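You operate a simulated robot arm through the tools that you are given. There is no shell and no other tool. Be economical: measure what you need, move in short steps, check, and stop when the job is done.

The job below is to be done with a simulated two-armed robot. You get a single attempt, and the scene is never put back.

## Task
Pick up the carton from the top of the cream bench with one hand, pass it to the other hand and put it on the grey bench beside the boxes. Set down upright: carton.

The check looks at the end state, three seconds after you hand in, the way a careful person would. Anything else that was tipped, shoved, dropped, spilled or broken makes it a failure.

## Robot
Two 7-joint arms with two-finger parallel grippers on one trunk, on a base that drives. Base frame: it is fixed to the floor where the robot stands at the start and does not move with it; the origin is under the middle of the robot, x ahead of it, y to its left, z up; the surface under the hand at the start is at about z = 78. Lengths are in cm, angles in rad, forces in N, time in s.
The left shoulder is at the start at [3, 11.9, 93.5], the right one opposite. With the tool pointing down near the work surface each hand reaches from about 28 to 68 cm from the robot's upright axis, wherever it stands, measured 20 degrees to its own side. Places, roughly: grey bench beside the boxes (23x21 cm) [250, 384, 78]. Payload 3.43 kg a hand.
The TCP of each hand is the grasp point between the finger pads, 3 cm short of the fingertips. In the tool frame z runs along the fingers and y along their closing line. Largest opening 9.4 cm; finger width 2.8, thickness 1; the body of the gripper, 5 by 9.6 cm, starts 5.5 cm behind the TCP.
Orientation is that of the tool frame in the base frame, as [roll, pitch, yaw] about the fixed x, y, z axes, in that order (R = Rz(yaw) Ry(pitch) Rx(roll)). With the fingers straight down and closing along the base's y, the tool's x points along the base's -x, its y along +y and its z along -z.

## Interface
- The arms move only by the tool play_rows. It takes "left_rows", "right_rows" or both (then of equal length, played together; a hand with none holds still); each is a list of rows, each a list of 6 numbers: the shift along the tool's x, y, z in units of 40 mm (1.0 is 40 mm), then the turn, a rotation vector about the tool's x, y, z in units of 6 degrees (1.0 is 6 degrees). In form: [[tx, ty, tz, rx, ry, rz], ...]. A call has 1 to 20 rows; each row shifts and turns the commanded pose from where the row before left it, along the tool's axes as they then stand. "left_fingers" and "right_fingers" are, for a hand that has rows, the opening, from 0 (shut) to 1 (fully open), set as the call begins (left out, the last holds). A call with a number of a shift or a turn outside -1 to 1 is refused whole. Rows are played at 5 a second. More than 5 cm and 0.15 rad between two rows, or a gripper value outside its range, and nothing of the call is played. A pose out of reach is approached as far as the arm can. The call stops where the force on the tool passes 40 N (or 10 N more than at its start, if that is more) or the arm is blocked; 0.2 s more then pass. The fingers move at their own pace (about 7.2 cm/s each) and stop on an object; they squeeze with about 25 N. The grip force told is the motor's: it shows also when the fingers shut on nothing. Time passes only in rows, and 0.2 s behind the last, so rows that do not move let the fingers close. The reply holds the time, the measured pose of the TCP, the force on the tool along the base axes, the opening and the grip force, in the units named above and with some noise, with the torque about the TCP (base axes, N m) and any sound that the robot's microphone picked up.
- Cameras (640 x 400 px; columns grow to the right, rows downward): "scene" is now at [3.36, 1.86, 163.06]; the picture's right is [0.29, -0.96, 0.00], its down [-0.80, -0.24, -0.55] and it looks along [0.52, 0.16, -0.84] (base axes); focal length 281 px, centre (320, 200). "left" rides on the left gripper at [7.6, -1.4, -10.2] in its tool frame; the picture's right is [0.18, 0.98, 0.00], its down [-0.75, 0.14, -0.64] and it looks along [-0.63, 0.12, 0.77] (tool axes); focal length 243 px, centre (320, 200). "right" rides on the right gripper at [7.6, 1.4, -10.3] in its tool frame; the picture's right is [-0.18, 0.98, 0.00], its down [-0.75, -0.14, -0.64] and it looks along [-0.63, -0.12, 0.77] (tool axes); focal length 243 px, centre (320, 200). There is no depth. A picture from a camera that has moved, and an enlarged one, comes with that camera's place and axes in the base frame and with its lens.
- capture(camera): a new picture of that camera. It takes no simulated time.
- move_column(by): slides the trunk up (or, below 0, down) by that many cm; the arms and the scene camera ride with it, the base frame stays. It gives what a move gives, with no picture.
- drive_base(legs): drives the robot by 1 to 6 legs, each [ahead, turn to the left] in cm and rad, along the robot's own axes; the way and the turn of a leg run together, so that a leg with both is an arc; at most 150 cm and 3.142 rad a leg. The arms and the cameras ride along, it lands a little off, and it stops where it bumps. It gives what a move gives.
- head_to(pan, tilt): turns the head with the scene camera to pan (to the left, within 2.496 rad either way) and tilt (down, from -0.506 to 1.204), counted from straight ahead of the robot. It gives what a move gives.
- enlarge(camera, box): a new picture of the part [left, top, right, bottom] of that camera's present view, enlarged. It takes no simulated time.
- hand_in(): hands the job in; it is judged then, once.

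Go step by step. Nothing tells you exact positions but the pictures and the camera data: compare them with the known pose of the tool, close in by small moves and look again before you grip or let go. The budget is 120 turns and 88 pictures, counting those below and the enlarged ones. Unless the task says otherwise, let go and move clear before handing in, and close with one line.

The tools are called after "Emit:" as name(argument=value, ...) on one line, values as JSON. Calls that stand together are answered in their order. play_rows: Moves the arms, as the interface text tells. Its arguments: {"type":"object","properties":{"left_rows":{"type":"array"},"left_fingers":{"type":"number"},"right_rows":{"type":"array"},"right_fingers":{"type":"number"}},"required":[]} The other tools are called the same way: move_column (by) slides the trunk up or down; drive_base (legs) drives the base; head_to (pan, tilt) turns the head that bears the scene camera; capture (camera) takes a picture; enlarge (camera, box) takes an enlarged picture of a part of a camera's view; hand_in () hands the job in.

At the start:

```text
clock: 0.0
left_tool_pos: [36.66, 26.82, 103.98]
left_tool_rot: [3.141, 0.001, 3.141]
left_force: [-0.3, 0.8, 0.1]
left_torque: [-0.01, 0.04, -0.01]
left_finger_gap: 9.38
left_grip_force: 0.1
right_tool_pos: [35.22, -9.09, 100.82]
right_tool_rot: [-3.14, -0.001, -3.141]
right_force: [0.0, 0.5, 0.1]
right_torque: [-0.05, -0.01, 0.0]
right_finger_gap: 9.42
right_grip_force: 0.0
trunk travel left (down, up): [-20.0, 21.0]
robot x, y, heading: [0.19, 0.06, 0.002]
head pan, tilt: [0.293, 0.991]
```

scene: 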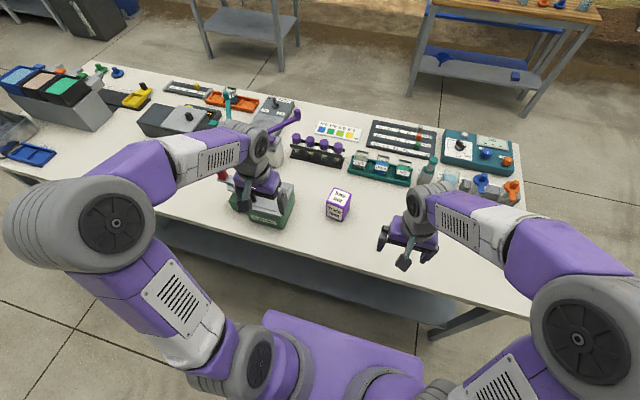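
right: 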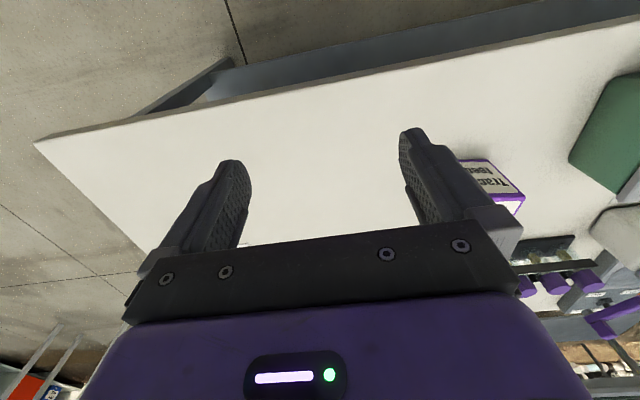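
left: 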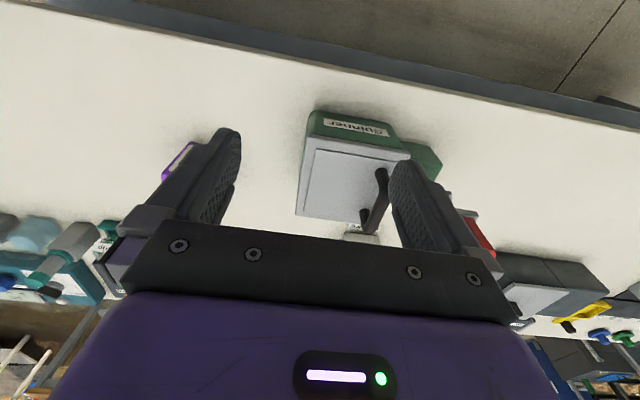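

The robot stands at a cream bench, and a small purple-and-white box near [53, 11] is probably the carton. I'll look closer and then look around for the grey bench.

Emit:
enlarge(camera="scene", box=[280, 150, 440, 250])

Emit:
head_to(pan=0.99, tilt=0.25)

Emit:
capture(camera="scene")

```text
4.00 times, centred on (360, 200) of scene
camera zoom: at [3.36, 1.86, 163.06], right [0.29, -0.96, 0.0], down [-0.8, -0.24, -0.55], along [0.52, 0.16, -0.84], focal length 1123 px, centre (160, 200)
```

zoom: 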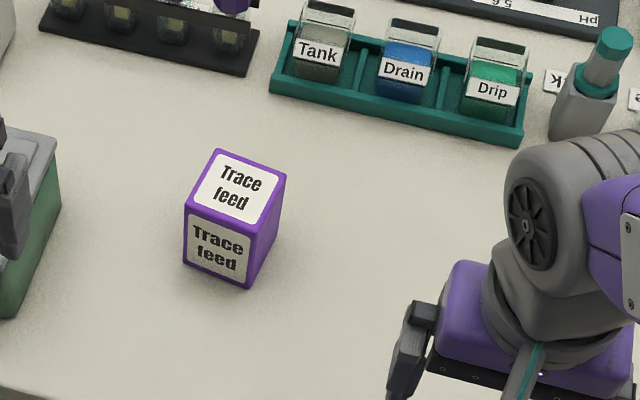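

```text
clock: 1.1
left_tool_pos: [36.67, 26.86, 103.95]
left_tool_rot: [-3.141, 0.001, 3.141]
left_force: [-0.6, 0.0, -0.1]
left_torque: [0.02, -0.04, 0.0]
left_finger_gap: 9.4
left_grip_force: 0.0
right_tool_pos: [35.29, -9.03, 100.76]
right_tool_rot: [-3.14, 0.002, -3.142]
right_force: [0.3, -0.4, 0.2]
right_torque: [0.03, -0.01, 0.0]
right_finger_gap: 9.41
right_grip_force: 0.1
trunk travel left (down, up): [-20.0, 21.0]
robot x, y, heading: [-0.42, 0.1, -0.001]
head pan, tilt: [0.99, 0.25]
```

```text
83 pictures are left
camera scene: at [1.78, 7.64, 169.41], right [0.84, -0.55, 0.0], down [-0.14, -0.21, -0.97], along [0.53, 0.81, -0.25], focal length 281 px, centre (320, 200)
```

scene: 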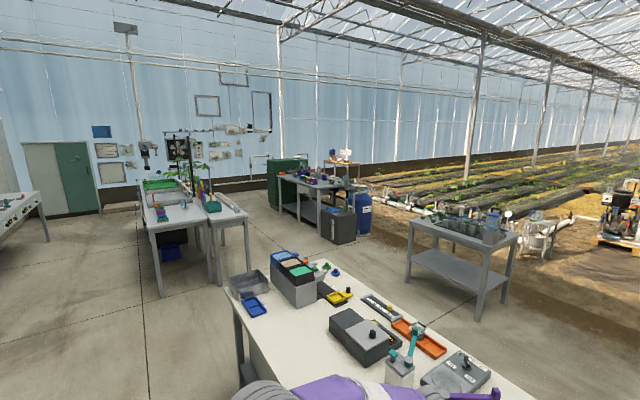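

The carton is a small "Trace feed" cube about 6 cm wide. The grey bench should be near pixel (320,185), so I'll enlarge there and also the wider path.

Emit:
enlarge(camera="scene", box=[260, 140, 388, 220])

Emit:
enlarge(camera="scene", box=[120, 140, 440, 340])

```text
5.00 times, centred on (324, 180) of scene
camera zoom: at [1.78, 7.64, 169.41], right [0.84, -0.55, 0.0], down [-0.14, -0.21, -0.97], along [0.53, 0.81, -0.25], focal length 1404 px, centre (300, 300)
```

zoom: 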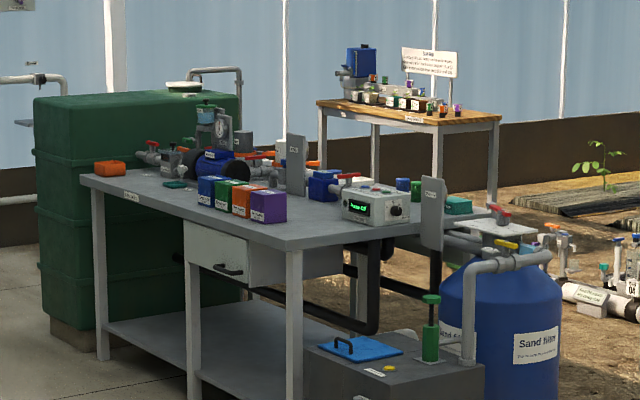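

```text
2.00 times, centred on (280, 240) of scene
camera zoom: at [1.78, 7.64, 169.41], right [0.84, -0.55, 0.0], down [-0.14, -0.21, -0.97], along [0.53, 0.81, -0.25], focal length 562 px, centre (400, 120)
```

zoom: 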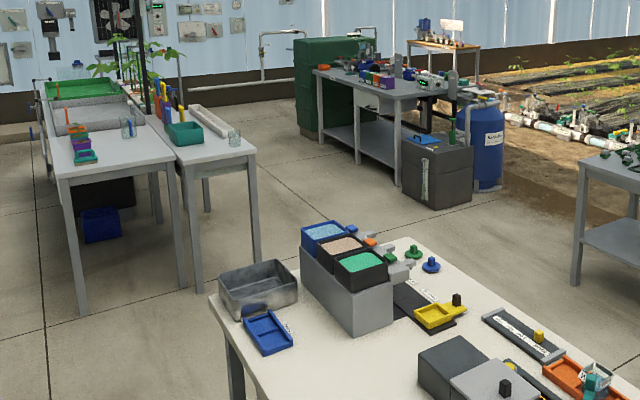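

The boxes row (blue, green, orange, purple) stands on the grey bench at about x 230–290, y 363–517, with a free spot beside the purple one. My plan is to grip the carton from the side with a level right hand, hand it to a top-down left hand, drive over and set it down top-down. First I'll measure the carton.

Emit:
head_to(pan=0.2, tilt=0.95)

Emit:
enlarge(camera="scene", box=[270, 160, 398, 240])

Emit:
capture(camera="scene")

```text
clock: 2.2
left_tool_pos: [36.65, 26.85, 103.81]
left_tool_rot: [-3.139, -0.001, 3.141]
left_force: [-0.2, 0.2, -0.4]
left_torque: [0.01, 0.0, 0.02]
left_finger_gap: 9.43
left_grip_force: 0.0
right_tool_pos: [35.25, -9.08, 100.81]
right_tool_rot: [3.141, 0.001, -3.141]
right_force: [0.5, -0.1, 0.2]
right_torque: [0.05, -0.01, -0.01]
right_finger_gap: 9.37
right_grip_force: 0.1
trunk travel left (down, up): [-20.0, 21.0]
robot x, y, heading: [0.19, 0.34, 0.003]
head pan, tilt: [0.201, 0.949]
```

```text
5.00 times, centred on (334, 200) of scene
camera zoom: at [3.77, 1.29, 163.36], right [0.2, -0.98, 0.0], down [-0.8, -0.16, -0.58], along [0.57, 0.12, -0.81], focal length 1404 px, centre (250, 200)
```

zoom: 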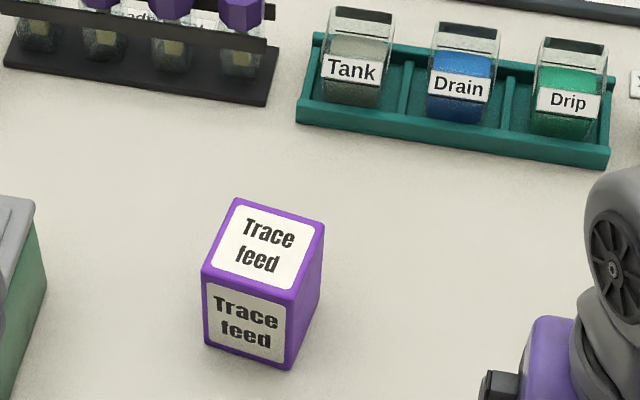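

```text
79 pictures are left
camera scene: at [3.77, 1.29, 163.36], right [0.2, -0.98, 0.0], down [-0.8, -0.16, -0.58], along [0.57, 0.12, -0.81], focal length 281 px, centre (320, 200)
```

scene: 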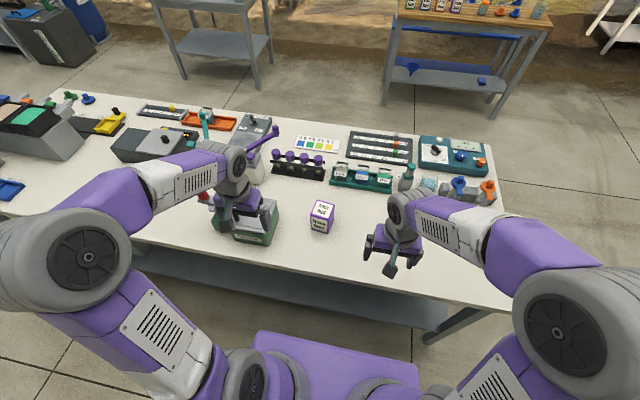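

The carton is about 6.3×6.3×9.2 cm, centred near [53.8, 10.9] and yawed about -0.14 rad. I'll turn the right hand in place so that it can then tilt to point toward +y with its camera on top.

Emit:
play_rows(right_rows=[[0, 0, 0, 0, 0, 1], [0, 0, 0, 0, 0, 1], [0, 0, 0, 0, 0, 1], [0, 0, 0, 0, 0, 1], [0, 0, 0, 0, 0, 1], [0, 0, 0, 0, 0, 1], [0, 0, 0, 0, 0, 1], [0, 0, 0, 0, 0, 1], [0, 0, 0, 0, 0, 1], [0, 0, 0, 0, 0, 1], [0, 0, 0, 0, 0, 1], [0, 0, 0, 0, 0, 1], [0, 0, 0, 0, 0, 1], [0, 0, 0, 0, 0, 1], [0, 0, 0, 0, 0, 1], [0, 0, 0, 0, 0, 1], [0, 0, 0, 0, 0, 0.33]], right_fingers=1)

```text
clock: 5.8
left_tool_pos: [36.64, 26.95, 103.73]
left_tool_rot: [-3.141, -0.001, 3.141]
left_force: [0.4, 0.4, -0.6]
left_torque: [0.01, 0.0, -0.01]
left_finger_gap: 9.39
left_grip_force: 0.1
right_tool_pos: [35.15, -9.0, 100.67]
right_tool_rot: [3.141, -0.001, 1.43]
right_force: [0.1, -0.1, -0.1]
right_torque: [-0.01, -0.01, 0.0]
right_finger_gap: 9.41
right_grip_force: 0.1
trunk travel left (down, up): [-20.0, 21.0]
robot x, y, heading: [-0.15, -0.08, -0.002]
head pan, tilt: [0.201, 0.949]
```

The yaw worked. Next I'll shift to a staging point beside the carton and tilt the hand 75° so it points toward +y.

Emit:
play_rows(right_rows=[[0.464, 0.786, 0, 0, 0, 0], [0.464, 0.786, 0, 0, 0, 0], [0.464, 0.786, 0, 0, 0, 0], [0.464, 0.786, 0, 0, 0, 0], [0.464, 0.786, 0, 0, 0, 0], [0, 0, 0, 0, 1, 0], [0, 0, 0, 0, 1, 0], [0, 0, 0, 0, 1, 0], [0, 0, 0, 0, 1, 0], [0, 0, 0, 0, 1, 0], [0, 0, 0, 0, 1, 0], [0, 0, 0, 0, 1, 0], [0, 0, 0, 0, 1, 0], [0, 0, 0, 0, 1, 0], [0, 0, 0, 0, 1, 0], [0, 0, 0, 0, 1, 0], [0, 0, 0, 0, 1, 0], [0, 0, 0, 0, 0.5, 0]])

Emit:
capture(camera="scene")

Emit:
capture(camera="right")

```text
clock: 9.6
left_tool_pos: [36.67, 26.9, 103.87]
left_tool_rot: [3.14, -0.001, -3.141]
left_force: [0.2, 0.6, -0.2]
left_torque: [-0.02, -0.01, -0.01]
left_finger_gap: 9.39
left_grip_force: 0.1
right_tool_pos: [51.85, -2.0, 100.79]
right_tool_rot: [3.141, -1.31, 1.431]
right_force: [0.1, -0.5, -0.3]
right_torque: [0.03, -0.03, -0.02]
right_finger_gap: 9.39
right_grip_force: 0.0
trunk travel left (down, up): [-20.0, 21.0]
robot x, y, heading: [0.19, -0.12, -0.003]
head pan, tilt: [0.201, 0.949]
```

```text
78 pictures are left
camera scene: at [3.77, 1.27, 163.36], right [0.2, -0.98, 0.0], down [-0.8, -0.16, -0.58], along [0.57, 0.12, -0.81], focal length 281 px, centre (320, 200)
```

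scene: 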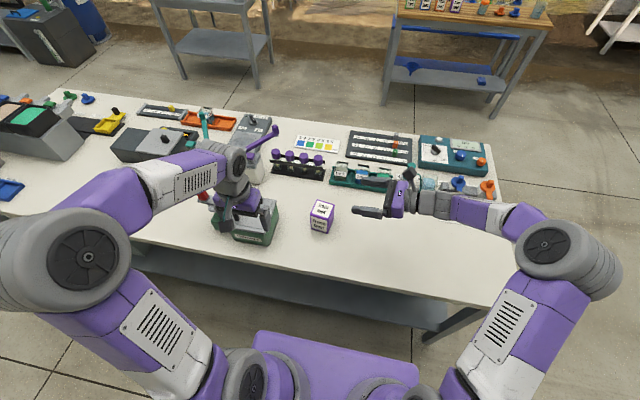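

```text
77 pictures are left
camera right: at [52.15, -10.11, 110.71], right [0.97, -0.18, -0.18], down [-0.25, -0.79, -0.56], along [-0.04, 0.59, -0.81], focal length 243 px, centre (320, 200)
```

right: 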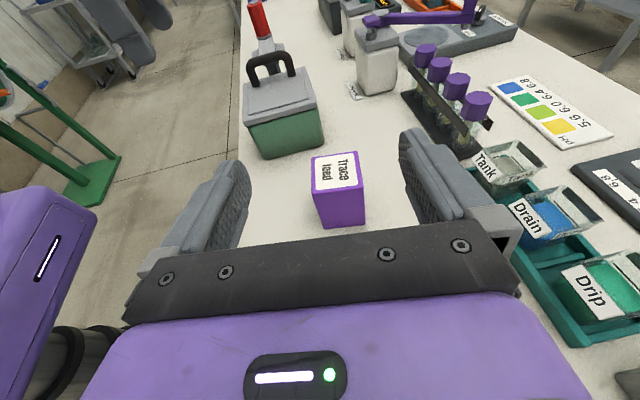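

The right camera confirms the carton at about [54, 10.8], and the tilt worked. I'll lower part of the way and check that the forearm clears.

Emit:
play_rows(right_rows=[[-0.663, 0, 0.178, 0, 0, 0], [-0.663, 0, 0.178, 0, 0, 0], [-0.663, 0, 0.178, 0, 0, 0], [-0.663, 0, 0.178, 0, 0, 0]])

Emit:
head_to(pan=-0.2, tilt=0.95)

Emit:
capture(camera="scene")

```text
clock: 10.6
left_tool_pos: [36.61, 26.87, 103.95]
left_tool_rot: [-3.141, -0.001, 3.141]
left_force: [0.2, -0.7, -0.1]
left_torque: [0.01, -0.04, 0.0]
left_finger_gap: 9.38
left_grip_force: 0.0
right_tool_pos: [52.09, -2.09, 89.85]
right_tool_rot: [3.138, -1.309, 1.436]
right_force: [-0.7, 0.4, 0.1]
right_torque: [0.01, 0.01, 0.01]
right_finger_gap: 9.4
right_grip_force: 0.1
trunk travel left (down, up): [-20.0, 21.0]
robot x, y, heading: [0.07, -0.37, 0.001]
head pan, tilt: [0.201, 0.949]
```

```text
clock: 11.5
left_tool_pos: [36.67, 26.83, 103.88]
left_tool_rot: [-3.14, 0.0, -3.141]
left_force: [-0.5, 0.2, 0.0]
left_torque: [-0.02, 0.0, 0.02]
left_finger_gap: 9.38
left_grip_force: 0.1
right_tool_pos: [52.02, -2.04, 89.79]
right_tool_rot: [-3.141, -1.309, 1.429]
right_force: [0.4, 0.3, 0.4]
right_torque: [-0.01, 0.01, 0.01]
right_finger_gap: 9.43
right_grip_force: 0.0
trunk travel left (down, up): [-20.0, 21.0]
robot x, y, heading: [-0.31, -0.2, -0.002]
head pan, tilt: [-0.201, 0.949]
```

```text
76 pictures are left
camera scene: at [3.77, -1.61, 163.36], right [-0.2, -0.98, 0.0], down [-0.8, 0.16, -0.58], along [0.57, -0.12, -0.81], focal length 281 px, centre (320, 200)
```

scene: 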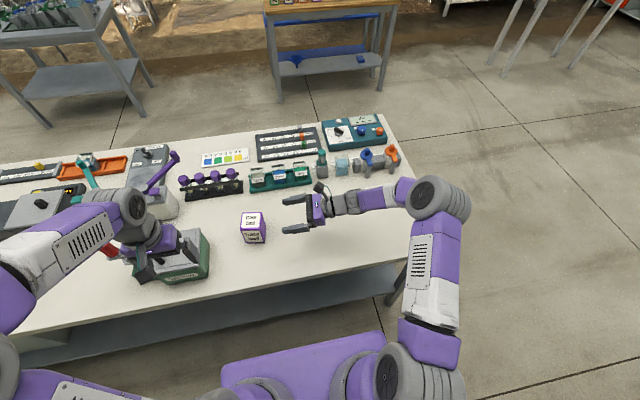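

The forearm clears the bench, with the elbow past its right end. I'll lower the rest of the way and look through the hand camera.

Emit:
play_rows(right_rows=[[-0.59, 0, 0.158, 0, 0, 0], [-0.59, 0, 0.158, 0, 0, 0], [-0.59, 0, 0.158, 0, 0, 0]])

Emit:
capture(camera="right")

Emit:
enlarge(camera="scene", box=[220, 150, 460, 300])

```text
clock: 12.3
left_tool_pos: [36.64, 26.91, 103.79]
left_tool_rot: [-3.141, 0.001, 3.141]
left_force: [-0.6, 1.0, 0.2]
left_torque: [-0.01, -0.02, -0.01]
left_finger_gap: 9.42
left_grip_force: 0.0
right_tool_pos: [52.09, -2.19, 82.47]
right_tool_rot: [3.14, -1.311, 1.432]
right_force: [-0.2, 0.8, 0.3]
right_torque: [0.01, 0.02, 0.0]
right_finger_gap: 9.41
right_grip_force: 0.1
trunk travel left (down, up): [-20.0, 21.0]
robot x, y, heading: [0.23, -0.15, -0.001]
head pan, tilt: [-0.201, 0.949]
```

```text
75 pictures are left
camera right: at [52.17, -10.15, 92.38], right [0.97, -0.18, -0.18], down [-0.25, -0.79, -0.56], along [-0.04, 0.59, -0.81], focal length 243 px, centre (320, 200)
```

right: 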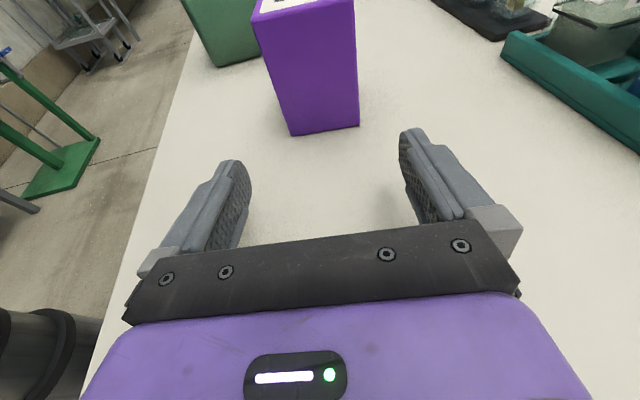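

```text
2.67 times, centred on (340, 225) of scene
camera zoom: at [3.81, -1.64, 163.36], right [-0.2, -0.98, 0.0], down [-0.8, 0.16, -0.58], along [0.57, -0.12, -0.81], focal length 749 px, centre (267, 133)
```

zoom: 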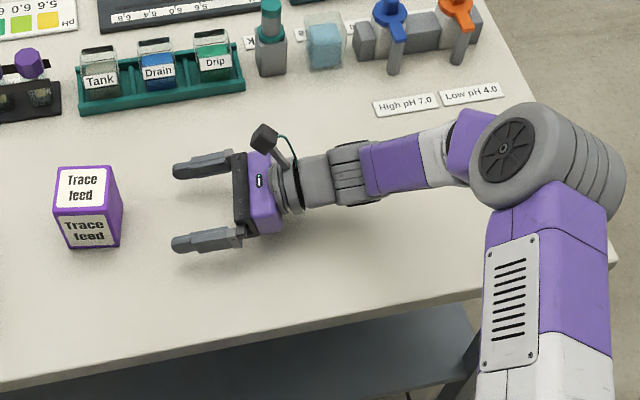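

The carton's near face is at about y 7.5 and centred on the hand. I'll advance about 11.8 cm around it.

Emit:
play_rows(right_rows=[[0.154, -0.006, 0.574, 0, 0, 0], [0.154, -0.006, 0.574, 0, 0, 0], [0.154, -0.006, 0.574, 0, 0, 0], [0.154, -0.006, 0.574, 0, 0, 0], [0.154, -0.006, 0.574, 0, 0, 0]])

Emit:
capture(camera="right")

Emit:
enlarge(camera="scene", box=[200, 170, 360, 270])

```text
clock: 13.5
left_tool_pos: [36.66, 27.04, 103.86]
left_tool_rot: [3.141, 0.0, 3.141]
left_force: [0.2, -0.7, -0.1]
left_torque: [-0.03, 0.03, 0.0]
left_finger_gap: 9.4
left_grip_force: 0.0
right_tool_pos: [53.52, 9.81, 82.48]
right_tool_rot: [3.139, -1.307, 1.433]
right_force: [0.3, -0.3, -0.2]
right_torque: [0.0, -0.02, 0.05]
right_finger_gap: 9.38
right_grip_force: 0.1
trunk travel left (down, up): [-20.0, 21.0]
robot x, y, heading: [-0.1, 0.15, -0.005]
head pan, tilt: [-0.201, 0.949]
```

```text
73 pictures are left
camera right: at [53.71, 1.79, 92.4], right [0.97, -0.18, -0.18], down [-0.25, -0.79, -0.56], along [-0.04, 0.59, -0.81], focal length 243 px, centre (320, 200)
```

right: 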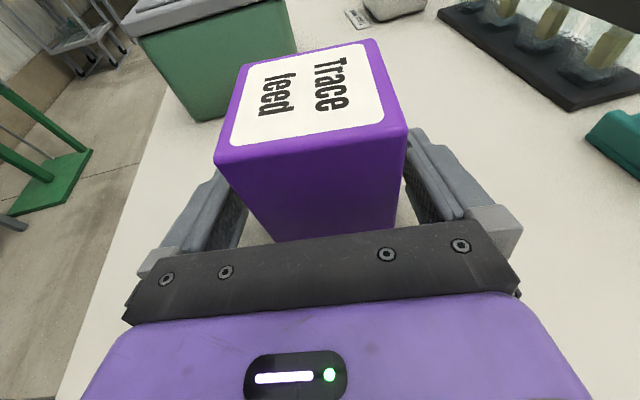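

```text
4.00 times, centred on (280, 220) of scene
camera zoom: at [3.78, -1.56, 163.36], right [-0.2, -0.98, 0.0], down [-0.8, 0.16, -0.58], along [0.57, -0.12, -0.81], focal length 1123 px, centre (480, 120)
```

zoom: 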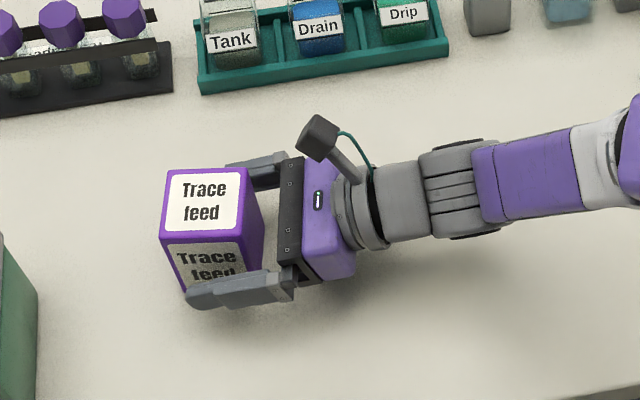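

The carton sits squarely between the fingers, so I'll close the right hand.

Emit:
play_rows(right_rows=[[0, 0, 0, 0, 0, 0], [0, 0, 0, 0, 0, 0], [0, 0, 0, 0, 0, 0], [0, 0, 0, 0, 0, 0], [0, 0, 0, 0, 0, 0]], right_fingers=0)

```text
clock: 14.7
left_tool_pos: [36.65, 26.94, 103.9]
left_tool_rot: [3.14, -0.002, -3.141]
left_force: [-0.3, 0.1, -0.3]
left_torque: [-0.03, -0.01, 0.0]
left_finger_gap: 9.42
left_grip_force: 0.0
right_tool_pos: [53.56, 9.63, 82.4]
right_tool_rot: [3.139, -1.311, 1.433]
right_force: [2.2, 0.0, 2.0]
right_torque: [0.09, -0.17, -0.05]
right_finger_gap: 6.99
right_grip_force: 24.8
trunk travel left (down, up): [-20.0, 21.0]
robot x, y, heading: [0.17, -0.29, 0.004]
head pan, tilt: [-0.201, 0.949]
```

It's gripped, with a gap of 7.0 cm. I'll lift it 18 cm.

Emit:
play_rows(right_rows=[[0.36, 0, -0.097, 0, 0, 0], [0.725, 0, -0.194, 0, 0, 0], [0.725, 0, -0.194, 0, 0, 0], [0.725, 0, -0.194, 0, 0, 0], [0.725, 0, -0.194, 0, 0, 0], [0.725, 0, -0.194, 0, 0, 0], [0.36, 0, -0.097, 0, 0, 0]])

Emit:
capture(camera="scene")

Emit:
capture(camera="left")

```text
clock: 16.3
left_tool_pos: [36.67, 26.8, 103.76]
left_tool_rot: [3.141, 0.0, -3.141]
left_force: [-0.2, 1.3, -0.7]
left_torque: [-0.05, 0.01, -0.02]
left_finger_gap: 9.41
left_grip_force: 0.1
right_tool_pos: [53.51, 9.7, 100.6]
right_tool_rot: [-3.14, -1.309, 1.431]
right_force: [0.3, -0.4, -3.9]
right_torque: [-0.05, 0.01, 0.01]
right_finger_gap: 6.97
right_grip_force: 25.1
trunk travel left (down, up): [-20.0, 21.0]
robot x, y, heading: [0.06, -0.17, 0.001]
head pan, tilt: [-0.201, 0.949]
```

```text
71 pictures are left
camera scene: at [3.8, -1.61, 163.36], right [-0.2, -0.98, 0.0], down [-0.8, 0.16, -0.58], along [0.57, -0.12, -0.81], focal length 281 px, centre (320, 200)
```

scene: 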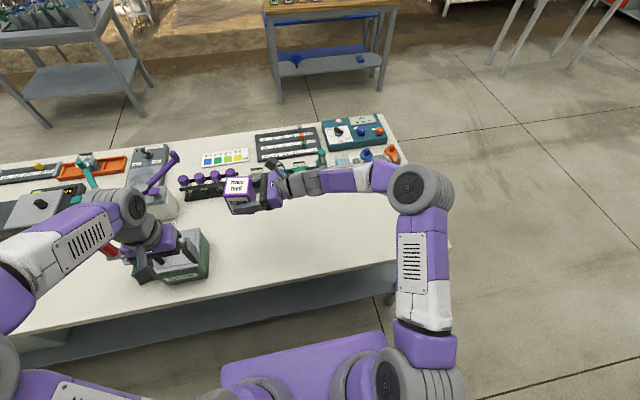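

```text
70 pictures are left
camera left: at [29.0, 25.49, 113.96], right [-0.18, 0.98, 0.0], down [0.75, 0.14, 0.64], along [0.63, 0.12, -0.77], focal length 243 px, centre (320, 200)
```

left: 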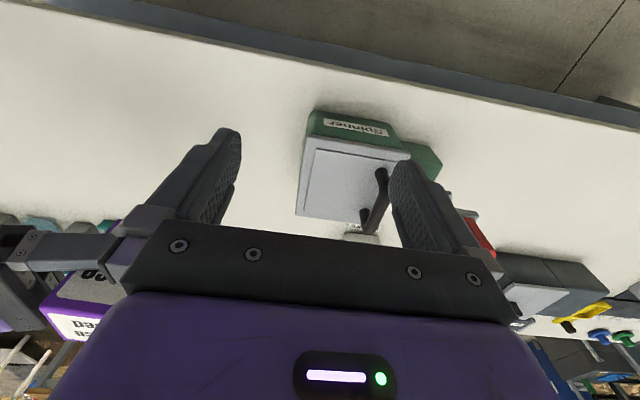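

The carton is held (about 4 N). I'll look with the right camera and a zoomed scene view to place it relative to the right hand before bringing the left one over.

Emit:
capture(camera="right")

Emit:
enlarge(camera="scene", box=[200, 150, 328, 230])

```text
69 pictures are left
camera right: at [53.72, 1.69, 110.46], right [0.97, -0.18, -0.18], down [-0.25, -0.79, -0.56], along [-0.04, 0.59, -0.81], focal length 243 px, centre (320, 200)
```

right: 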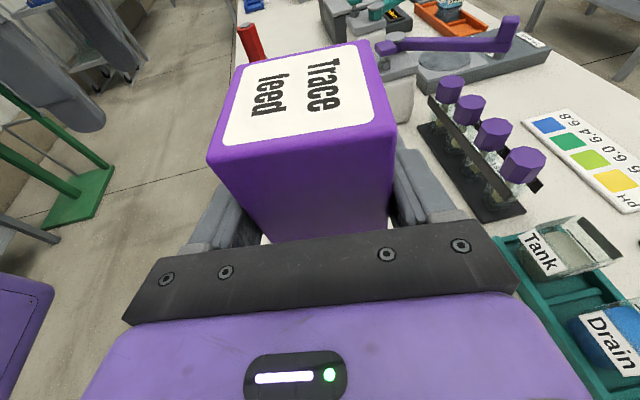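

```text
5.00 times, centred on (264, 190) of scene
camera zoom: at [3.8, -1.61, 163.36], right [-0.2, -0.98, 0.0], down [-0.8, 0.16, -0.58], along [0.57, -0.12, -0.81], focal length 1404 px, centre (600, 250)
```

zoom: 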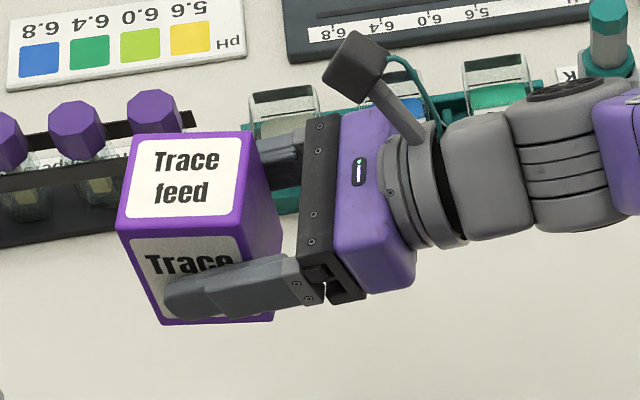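

Triangulating puts the held carton's centre at about [53.6, 10.7] with its top near z 105. I'll raise the left hand, match its yaw, part-open it and bring it over the carton.

Emit:
play_rows(left_rows=[[0, 0, -0.55, 0, 0, 0.333], [0, 0, -0.55, 0, 0, 0.333], [0, 0, -0.55, 0, 0, 0.333], [0, 0, -0.55, 0, 0, 0.333], [-0.79, -0.563, 0, 0, 0, 0], [-0.79, -0.563, 0, 0, 0, 0], [-0.79, -0.563, 0, 0, 0, 0], [-0.79, -0.563, 0, 0, 0, 0], [-0.79, -0.563, 0, 0, 0, 0], [-0.79, -0.563, 0, 0, 0, 0]], left_fingers=0.87)

Emit:
capture(camera="left")

Emit:
capture(camera="scene")

Emit:
capture(camera="right")

```text
clock: 18.5
left_tool_pos: [53.7, 10.76, 112.54]
left_tool_rot: [-3.141, -0.001, 3.002]
left_force: [-0.2, 0.6, -0.5]
left_torque: [0.02, -0.01, 0.0]
left_finger_gap: 8.2
left_grip_force: 0.1
right_tool_pos: [53.73, 9.55, 100.42]
right_tool_rot: [-3.138, -1.308, 1.428]
right_force: [0.3, 0.1, -3.3]
right_torque: [-0.05, 0.05, -0.03]
right_finger_gap: 6.96
right_grip_force: 25.4
trunk travel left (down, up): [-20.0, 21.0]
robot x, y, heading: [0.15, 0.04, 0.0]
head pan, tilt: [-0.201, 0.949]
```

```text
67 pictures are left
camera left: at [45.91, 10.38, 122.64], right [-0.05, 1.0, 0.0], down [0.77, 0.03, 0.64], along [0.64, 0.03, -0.77], focal length 243 px, centre (320, 200)
```

left: 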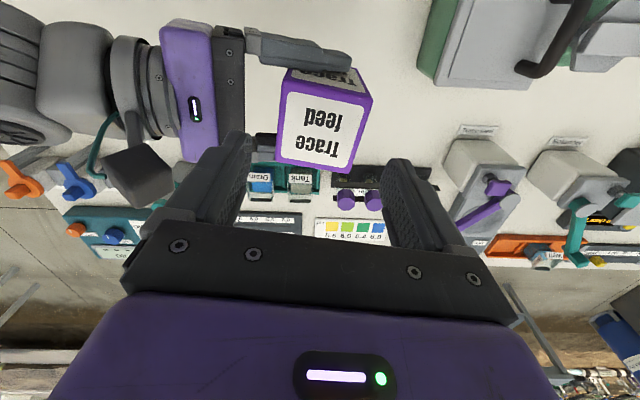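

```text
66 pictures are left
camera scene: at [3.9, -1.71, 163.35], right [-0.2, -0.98, 0.0], down [-0.8, 0.16, -0.58], along [0.57, -0.12, -0.81], focal length 281 px, centre (320, 200)
```

scene: 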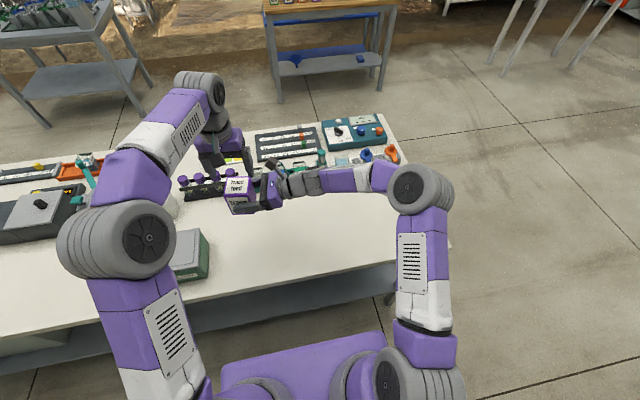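

```text
65 pictures are left
camera right: at [53.82, 1.59, 110.39], right [0.97, -0.18, -0.18], down [-0.25, -0.79, -0.56], along [-0.04, 0.59, -0.81], focal length 243 px, centre (320, 200)
```

right: 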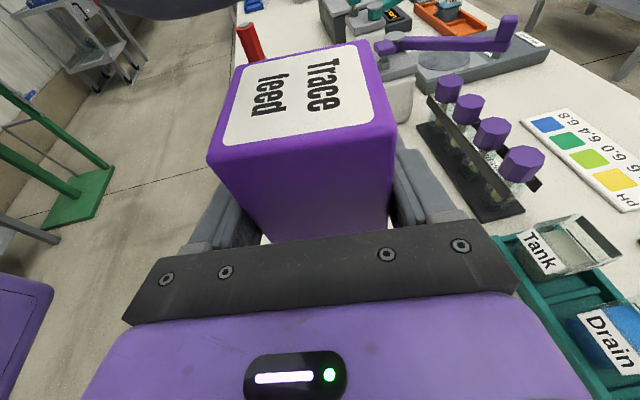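

The left camera agrees, placing the centre at about [53.7, 10.85], aligned between the left fingers with room before the right hand's plate. I'll lower the left hand around it.

Emit:
play_rows(left_rows=[[0, 0.04, 0.38, 0, 0, 0], [0, 0, 0.38, 0, 0, 0], [0, 0, 0.38, 0, 0, 0], [0, 0, 0.38, 0, 0, 0], [0, 0, 0.38, 0, 0, 0], [0, 0, 0.38, 0, 0, 0]])

Emit:
capture(camera="left")

Emit:
capture(camera="right")

Emit:
enlarge(camera="scene", box=[180, 120, 340, 220])

```text
clock: 19.9
left_tool_pos: [53.53, 10.97, 103.49]
left_tool_rot: [3.141, 0.0, 3.004]
left_force: [-0.1, 0.2, 0.9]
left_torque: [0.02, 0.02, 0.01]
left_finger_gap: 8.19
left_grip_force: 0.0
right_tool_pos: [53.63, 9.57, 100.53]
right_tool_rot: [3.142, -1.31, 1.429]
right_force: [-0.3, 0.1, -3.0]
right_torque: [-0.04, 0.01, 0.01]
right_finger_gap: 6.96
right_grip_force: 24.2
trunk travel left (down, up): [-20.0, 21.0]
robot x, y, heading: [-0.1, 0.32, 0.006]
head pan, tilt: [-0.201, 0.949]
```

```text
64 pictures are left
camera left: at [45.81, 10.71, 113.58], right [-0.05, 1.0, 0.0], down [0.77, 0.04, 0.64], along [0.64, 0.03, -0.77], focal length 243 px, centre (320, 200)
```

left: 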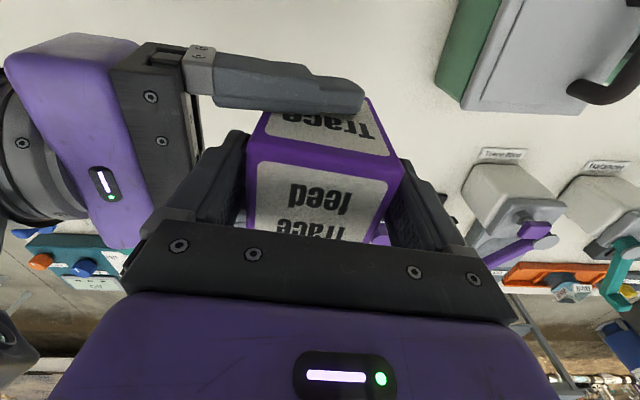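

```text
63 pictures are left
camera right: at [53.76, 1.67, 110.43], right [0.97, -0.18, -0.18], down [-0.25, -0.79, -0.56], along [-0.04, 0.59, -0.81], focal length 243 px, centre (320, 200)
```

right: 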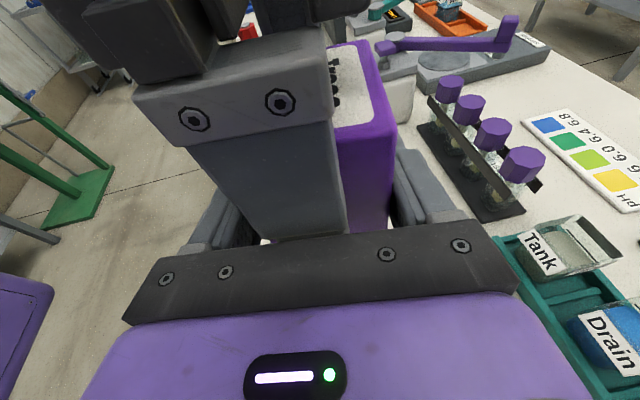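

```text
4.00 times, centred on (260, 170) of scene
camera zoom: at [3.81, -1.61, 163.36], right [-0.2, -0.98, 0.0], down [-0.8, 0.16, -0.58], along [0.57, -0.12, -0.81], focal length 1123 px, centre (560, 320)
```

zoom: 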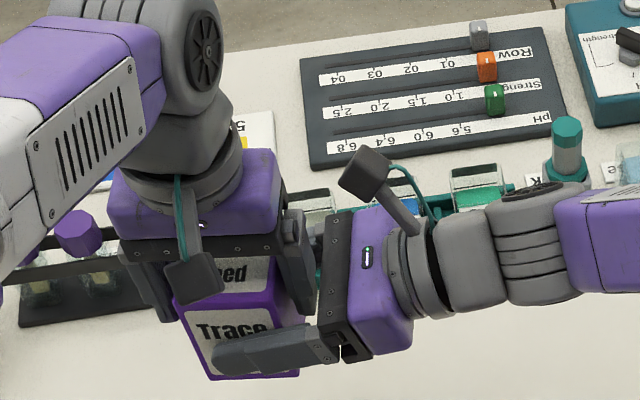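

The left fingers straddle the carton with no contact. I'll close the left hand.

Emit:
play_rows(left_rows=[[0, 0, 0, 0, 0, 0], [0, 0, 0, 0, 0, 0], [0, 0, 0, 0, 0, 0], [0, 0, 0, 0, 0, 0], [0, 0, 0, 0, 0, 0]], left_fingers=0)

```text
clock: 21.1
left_tool_pos: [53.71, 11.0, 103.44]
left_tool_rot: [-3.139, 0.001, 2.998]
left_force: [-2.8, -9.7, 0.6]
left_torque: [-0.16, 0.06, 0.11]
left_finger_gap: 6.93
left_grip_force: 25.3
right_tool_pos: [53.5, 9.79, 100.65]
right_tool_rot: [3.14, -1.31, 1.432]
right_force: [3.2, 9.2, -2.3]
right_torque: [-0.22, 0.03, -0.08]
right_finger_gap: 6.94
right_grip_force: 24.9
trunk travel left (down, up): [-20.0, 21.0]
robot x, y, heading: [0.32, -0.22, -0.001]
head pan, tilt: [-0.201, 0.949]
```

Both hands hold it. I'll open the right hand.

Emit:
play_rows(right_rows=[[0, 0, 0, 0, 0, 0], [0, 0, 0, 0, 0, 0], [0, 0, 0, 0, 0, 0], [0, 0, 0, 0, 0, 0]], right_fingers=1)

Emit:
capture(camera="left")

```text
clock: 22.1
left_tool_pos: [53.61, 11.05, 103.42]
left_tool_rot: [-3.141, -0.001, 3.003]
left_force: [-0.2, -0.7, 0.0]
left_torque: [0.02, 0.01, 0.03]
left_finger_gap: 6.95
left_grip_force: 24.9
right_tool_pos: [53.61, 9.61, 100.66]
right_tool_rot: [-3.139, -1.309, 1.43]
right_force: [-0.4, 0.1, 0.0]
right_torque: [-0.01, -0.04, -0.01]
right_finger_gap: 9.38
right_grip_force: 0.0
trunk travel left (down, up): [-20.0, 21.0]
robot x, y, heading: [-0.1, 0.3, -0.008]
head pan, tilt: [-0.201, 0.949]
```

```text
61 pictures are left
camera left: at [45.79, 10.69, 113.61], right [-0.05, 1.0, 0.0], down [0.77, 0.03, 0.64], along [0.64, 0.03, -0.77], focal length 243 px, centre (320, 200)
```

left: 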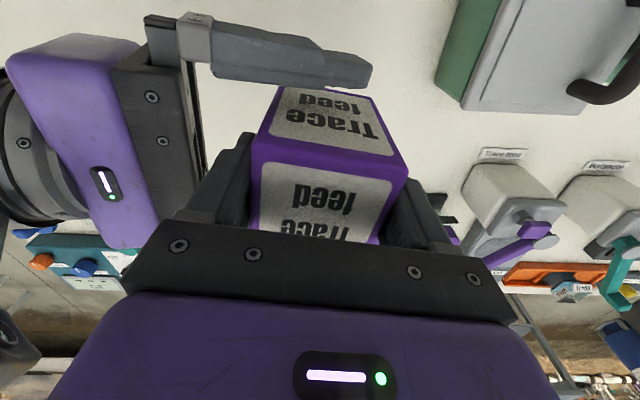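

The carton stays in the left hand. I'll pull the right hand straight back and recheck.

Emit:
play_rows(right_rows=[[-0.07, 0, -0.28, 0, 0, 0], [-0.154, 0, -0.574, 0, 0, 0], [-0.154, 0, -0.574, 0, 0, 0], [-0.154, 0, -0.574, 0, 0, 0], [-0.154, 0, -0.574, 0, 0, 0], [-0.154, 0, -0.574, 0, 0, 0]])

Emit:
capture(camera="right")

```text
clock: 23.5
left_tool_pos: [53.55, 10.86, 103.59]
left_tool_rot: [-3.14, -0.001, 3.001]
left_force: [0.2, 0.1, -0.5]
left_torque: [-0.01, 0.02, 0.0]
left_finger_gap: 6.91
left_grip_force: 24.9
right_tool_pos: [51.66, -3.32, 100.52]
right_tool_rot: [3.141, -1.309, 1.431]
right_force: [0.6, 1.1, 0.0]
right_torque: [0.02, -0.03, -0.03]
right_finger_gap: 9.42
right_grip_force: 0.0
trunk travel left (down, up): [-20.0, 21.0]
robot x, y, heading: [0.02, 0.06, -0.002]
head pan, tilt: [-0.201, 0.949]
```

```text
60 pictures are left
camera right: at [51.82, -11.35, 110.38], right [0.97, -0.18, -0.18], down [-0.25, -0.79, -0.56], along [-0.04, 0.59, -0.81], focal length 243 px, centre (320, 200)
```

right: 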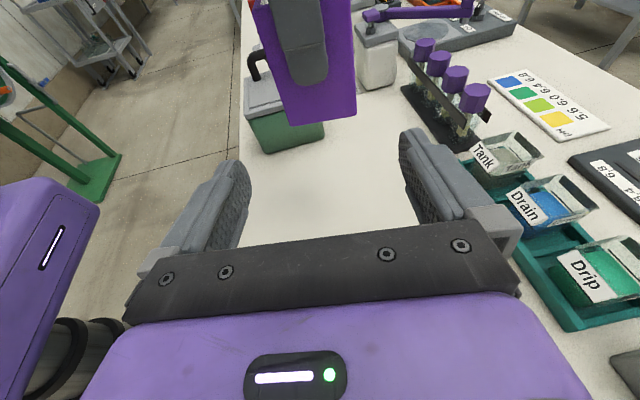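

The carton is safely in the left hand. I'll fold the right hand back toward its starting pose for the drive.

Emit:
play_rows(right_rows=[[0, 0, 0, 0, -1, 0], [0, 0, 0, 0, -1, 0], [0, 0, 0, 0, -1, 0], [0, 0, 0, 0, -1, 0], [0, 0, 0, 0, -1, 0], [0, 0, 0, 0, -1, 0], [0, 0, 0, 0, -1, 0], [0, 0, 0, 0, -1, 0], [0, 0, 0, 0, -1, 0], [0, 0, 0, 0, -1, 0], [0, 0, 0, 0, -1, 0], [0, 0, 0, 0, -1, 0], [0, 0, 0, 0, -0.5, 0], [-0.51, -0.76, 0, 0, 0, 0], [-0.51, -0.76, 0, 0, 0, 0], [-0.51, -0.76, 0, 0, 0, 0], [-0.51, -0.76, 0, 0, 0, 0], [-0.51, -0.76, 0, 0, 0, 0]])

Emit:
play_rows(right_rows=[[0, 0, 0, 0, 0, -1], [0, 0, 0, 0, 0, -1], [0, 0, 0, 0, 0, -1], [0, 0, 0, 0, 0, -1], [0, 0, 0, 0, 0, -1], [0, 0, 0, 0, 0, -1], [0, 0, 0, 0, 0, -1], [0, 0, 0, 0, 0, -1], [0, 0, 0, 0, 0, -1], [0, 0, 0, 0, 0, -1], [0, 0, 0, 0, 0, -1], [0, 0, 0, 0, 0, -1], [0, 0, 0, 0, 0, -1], [0, 0, 0, 0, 0, -1], [0, 0, 0, 0, 0, -1], [0, 0, 0, 0, 0, -1], [0, 0, 0, 0, 0, -0.33]])

Emit:
capture(camera="scene")

```text
clock: 27.3
left_tool_pos: [53.51, 10.92, 103.59]
left_tool_rot: [-3.141, 0.0, 3.001]
left_force: [-0.9, 0.0, 0.6]
left_torque: [0.01, -0.03, -0.02]
left_finger_gap: 6.96
left_grip_force: 24.9
right_tool_pos: [35.27, -11.35, 100.55]
right_tool_rot: [3.14, -0.002, 1.431]
right_force: [0.8, 0.3, -0.8]
right_torque: [0.03, 0.01, -0.01]
right_finger_gap: 9.42
right_grip_force: 0.1
trunk travel left (down, up): [-20.0, 21.0]
robot x, y, heading: [-0.08, 0.07, 0.001]
head pan, tilt: [-0.201, 0.949]
```

```text
clock: 30.9
left_tool_pos: [53.57, 11.02, 103.59]
left_tool_rot: [3.141, 0.001, 3.001]
left_force: [-1.1, 0.2, -0.1]
left_torque: [0.0, 0.01, -0.03]
left_finger_gap: 6.9
left_grip_force: 25.3
right_tool_pos: [35.37, -11.16, 100.62]
right_tool_rot: [3.141, -0.001, -3.141]
right_force: [-0.3, 0.2, 0.2]
right_torque: [0.01, 0.0, 0.01]
right_finger_gap: 9.43
right_grip_force: 0.0
trunk travel left (down, up): [-20.0, 21.0]
robot x, y, heading: [0.29, 0.21, -0.001]
head pan, tilt: [-0.201, 0.949]
```

```text
59 pictures are left
camera scene: at [3.8, -1.61, 163.36], right [-0.2, -0.98, 0.0], down [-0.8, 0.16, -0.58], along [0.57, -0.12, -0.81], focal length 281 px, centre (320, 200)
```

scene: 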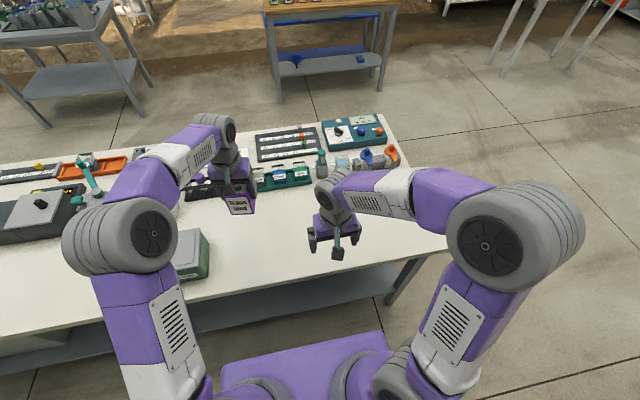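

Next I'll pull the carton in toward the robot, raised slightly, and look behind for space.

Emit:
play_rows(left_rows=[[0, 0, -0.75, 0, 0, 0], [0, 0, -0.75, 0, 0, 0], [0.77, 0.38, 0, 0, 0, 0], [0.77, 0.38, 0, 0, 0, 0], [0.77, 0.38, 0, 0, 0, 0], [0.77, 0.38, 0, 0, 0, 0], [0.77, 0.38, 0, 0, 0, 0], [0.77, 0.38, 0, 0, 0, 0]])

Emit:
head_to(pan=2.4, tilt=0.5)

Emit:
capture(camera="scene")

Emit:
head_to(pan=1.5, tilt=0.5)

Emit:
capture(camera="scene")

```text
clock: 32.7
left_tool_pos: [36.45, 22.8, 109.56]
left_tool_rot: [3.14, -0.001, 3.002]
left_force: [-0.1, 0.4, -3.9]
left_torque: [-0.02, 0.03, 0.02]
left_finger_gap: 6.94
left_grip_force: 24.2
right_tool_pos: [35.28, -11.29, 100.54]
right_tool_rot: [3.141, 0.001, -3.141]
right_force: [0.8, 0.1, 0.7]
right_torque: [0.0, -0.01, 0.02]
right_finger_gap: 9.39
right_grip_force: 0.1
trunk travel left (down, up): [-20.0, 21.0]
robot x, y, heading: [0.05, 0.27, -0.002]
head pan, tilt: [-0.201, 0.949]
```

```text
clock: 35.0
left_tool_pos: [36.53, 22.68, 109.46]
left_tool_rot: [-3.141, 0.0, 3.003]
left_force: [0.0, 0.0, -3.0]
left_torque: [-0.03, 0.01, 0.02]
left_finger_gap: 6.93
left_grip_force: 24.6
right_tool_pos: [35.38, -11.25, 100.53]
right_tool_rot: [3.142, -0.001, 3.142]
right_force: [0.2, -0.2, -0.1]
right_torque: [0.03, 0.02, 0.01]
right_finger_gap: 9.4
right_grip_force: 0.0
trunk travel left (down, up): [-20.0, 21.0]
robot x, y, heading: [-0.12, -0.1, 0.001]
head pan, tilt: [2.4, 0.499]
```

```text
58 pictures are left
camera scene: at [-10.04, 6.0, 167.11], right [0.68, 0.74, 0.0], down [0.35, -0.32, -0.88], along [-0.65, 0.59, -0.48], focal length 281 px, centre (320, 200)
```

scene: 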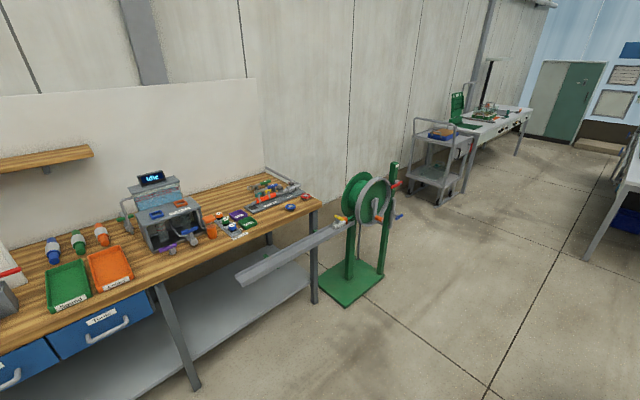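

```text
clock: 36.2
left_tool_pos: [36.78, 22.66, 109.59]
left_tool_rot: [3.14, -0.001, 3.002]
left_force: [0.0, 0.7, -3.1]
left_torque: [-0.05, 0.02, 0.0]
left_finger_gap: 6.93
left_grip_force: 25.0
right_tool_pos: [35.32, -11.13, 100.54]
right_tool_rot: [-3.141, 0.0, 3.142]
right_force: [0.3, 0.1, 0.7]
right_torque: [-0.01, 0.01, 0.01]
right_finger_gap: 9.42
right_grip_force: 0.0
trunk travel left (down, up): [-20.0, 21.0]
robot x, y, heading: [-0.13, -0.06, 0.002]
head pan, tilt: [1.499, 0.499]
```

```text
57 pictures are left
camera scene: at [-2.69, 8.92, 167.11], right [1.0, -0.07, 0.0], down [-0.03, -0.48, -0.88], along [0.06, 0.88, -0.48], focal length 281 px, centre (320, 200)
```

scene: 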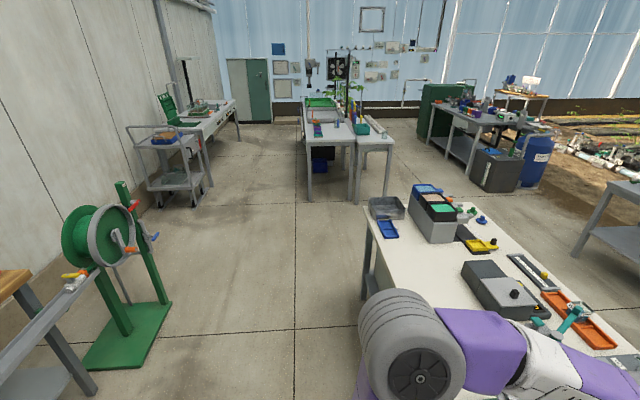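

It's clear behind: the nearest things are at x < -85. I'll back off 25 cm and turn left.

Emit:
drive_base(legs=[[-25, 0], [0, 1.571]])

Emit:
head_to(pan=0, tilt=0.5)

Emit:
capture(camera="scene")

```text
clock: 41.9
left_tool_pos: [-47.92, 36.4, 109.57]
left_tool_rot: [-3.141, 0.0, -1.704]
left_force: [0.8, 0.1, -3.8]
left_torque: [0.0, 0.01, -0.03]
left_finger_gap: 6.9
left_grip_force: 24.9
right_tool_pos: [-13.93, 35.43, 100.57]
right_tool_rot: [-3.141, 0.0, -1.564]
right_force: [0.5, -0.7, 0.5]
right_torque: [0.01, 0.0, 0.02]
right_finger_gap: 9.4
right_grip_force: 0.1
trunk travel left (down, up): [-20.0, 21.0]
robot x, y, heading: [-25.04, 0.02, 1.577]
head pan, tilt: [1.499, 0.499]
```

```text
clock: 43.5
left_tool_pos: [-47.86, 36.55, 109.56]
left_tool_rot: [-3.141, 0.0, -1.703]
left_force: [0.1, 0.0, -4.0]
left_torque: [0.0, 0.0, -0.02]
left_finger_gap: 6.93
left_grip_force: 25.4
right_tool_pos: [-13.92, 35.35, 100.61]
right_tool_rot: [3.141, 0.0, -1.564]
right_force: [-0.2, 0.2, 0.7]
right_torque: [-0.02, 0.0, 0.0]
right_finger_gap: 9.37
right_grip_force: 0.0
trunk travel left (down, up): [-20.0, 21.0]
robot x, y, heading: [-25.0, 0.16, 1.575]
head pan, tilt: [0.0, 0.499]
```

```text
56 pictures are left
camera scene: at [-25.37, 5.97, 167.11], right [1.0, 0.01, 0.0], down [0.0, -0.48, -0.88], along [-0.01, 0.88, -0.48], focal length 281 px, centre (320, 200)
```

scene: 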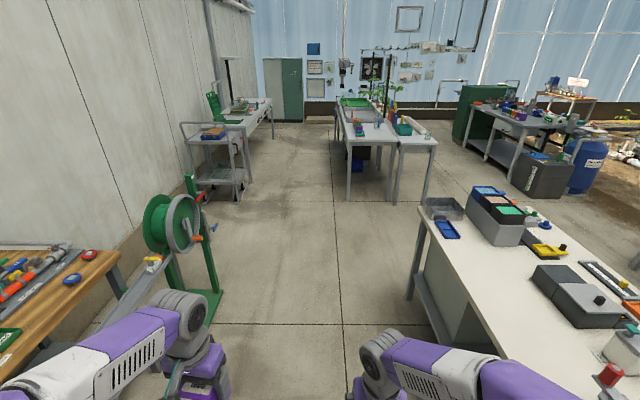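

The aisle is clear. I'll drive along +y to about y 223.

Emit:
drive_base(legs=[[150, 0], [73, 0]])

Emit:
head_to(pan=-1.3, tilt=0.45)

Emit:
capture(camera="scene")

```text
clock: 54.5
left_tool_pos: [-49.8, 258.83, 109.48]
left_tool_rot: [3.141, 0.001, -1.7]
left_force: [0.7, 0.2, -3.5]
left_torque: [0.0, 0.03, 0.03]
left_finger_gap: 6.92
left_grip_force: 25.1
right_tool_pos: [-15.74, 257.84, 100.53]
right_tool_rot: [3.141, 0.0, -1.559]
right_force: [0.2, 0.4, -0.2]
right_torque: [-0.02, 0.01, 0.0]
right_finger_gap: 9.41
right_grip_force: 0.1
trunk travel left (down, up): [-20.0, 21.0]
robot x, y, heading: [-26.38, 222.19, 1.581]
head pan, tilt: [0.0, 0.499]
```

```text
clock: 55.9
left_tool_pos: [-49.69, 258.76, 109.61]
left_tool_rot: [-3.141, 0.001, -1.697]
left_force: [0.2, -1.2, -4.1]
left_torque: [-0.01, 0.04, -0.01]
left_finger_gap: 6.94
left_grip_force: 25.1
right_tool_pos: [-15.77, 257.82, 100.53]
right_tool_rot: [3.141, 0.0, -1.557]
right_force: [-0.7, -0.1, 0.1]
right_torque: [-0.03, 0.03, -0.02]
right_finger_gap: 9.38
right_grip_force: 0.1
trunk travel left (down, up): [-20.0, 21.0]
robot x, y, heading: [-27.06, 222.32, 1.583]
head pan, tilt: [-1.3, 0.45]
```

```text
55 pictures are left
camera scene: at [-18.15, 221.87, 167.56], right [0.28, -0.96, 0.0], down [-0.42, -0.12, -0.9], along [0.86, 0.25, -0.44], focal length 281 px, centre (320, 200)
```

scene: 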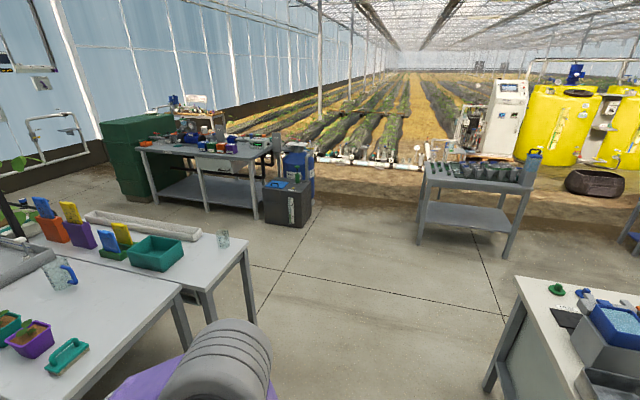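

The grey bench corner is confirmed at about [227, 362] and the way is clear. I'll turn right and drive along +x to about x 160.

Emit:
drive_base(legs=[[0, -1.59], [150, 0], [36, 0]])

Emit:
head_to(pan=1.0, tilt=0.5)

Emit:
capture(camera="scene")

```text
clock: 69.2
left_tool_pos: [196.09, 240.41, 109.67]
left_tool_rot: [-3.141, 0.0, 2.983]
left_force: [-0.3, -0.2, -4.3]
left_torque: [0.01, 0.02, -0.01]
left_finger_gap: 6.92
left_grip_force: 24.5
right_tool_pos: [194.01, 206.57, 100.64]
right_tool_rot: [-3.141, 0.001, 3.124]
right_force: [0.3, 0.2, -0.2]
right_torque: [0.03, 0.02, -0.02]
right_finger_gap: 9.38
right_grip_force: 0.2
trunk travel left (down, up): [-20.0, 21.0]
robot x, y, heading: [158.82, 218.29, -0.02]
head pan, tilt: [-1.3, 0.45]
```

```text
clock: 71.3
left_tool_pos: [195.98, 240.5, 109.52]
left_tool_rot: [-3.142, -0.002, 2.983]
left_force: [-0.6, -1.1, -3.5]
left_torque: [0.01, 0.03, -0.03]
left_finger_gap: 6.95
left_grip_force: 25.0
right_tool_pos: [194.07, 206.5, 100.43]
right_tool_rot: [-3.141, 0.001, 3.122]
right_force: [-0.5, 1.2, -0.5]
right_torque: [-0.01, -0.04, -0.03]
right_finger_gap: 9.4
right_grip_force: 0.1
trunk travel left (down, up): [-20.0, 21.0]
robot x, y, heading: [159.13, 218.47, -0.015]
head pan, tilt: [1.0, 0.499]
```

```text
54 pictures are left
camera scene: at [160.77, 225.95, 167.11], right [0.83, -0.56, 0.0], down [-0.27, -0.4, -0.88], along [0.49, 0.73, -0.48], focal length 281 px, centre (320, 200)
```

scene: 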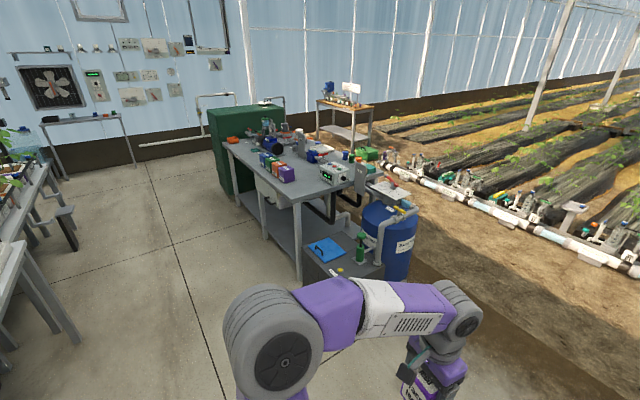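

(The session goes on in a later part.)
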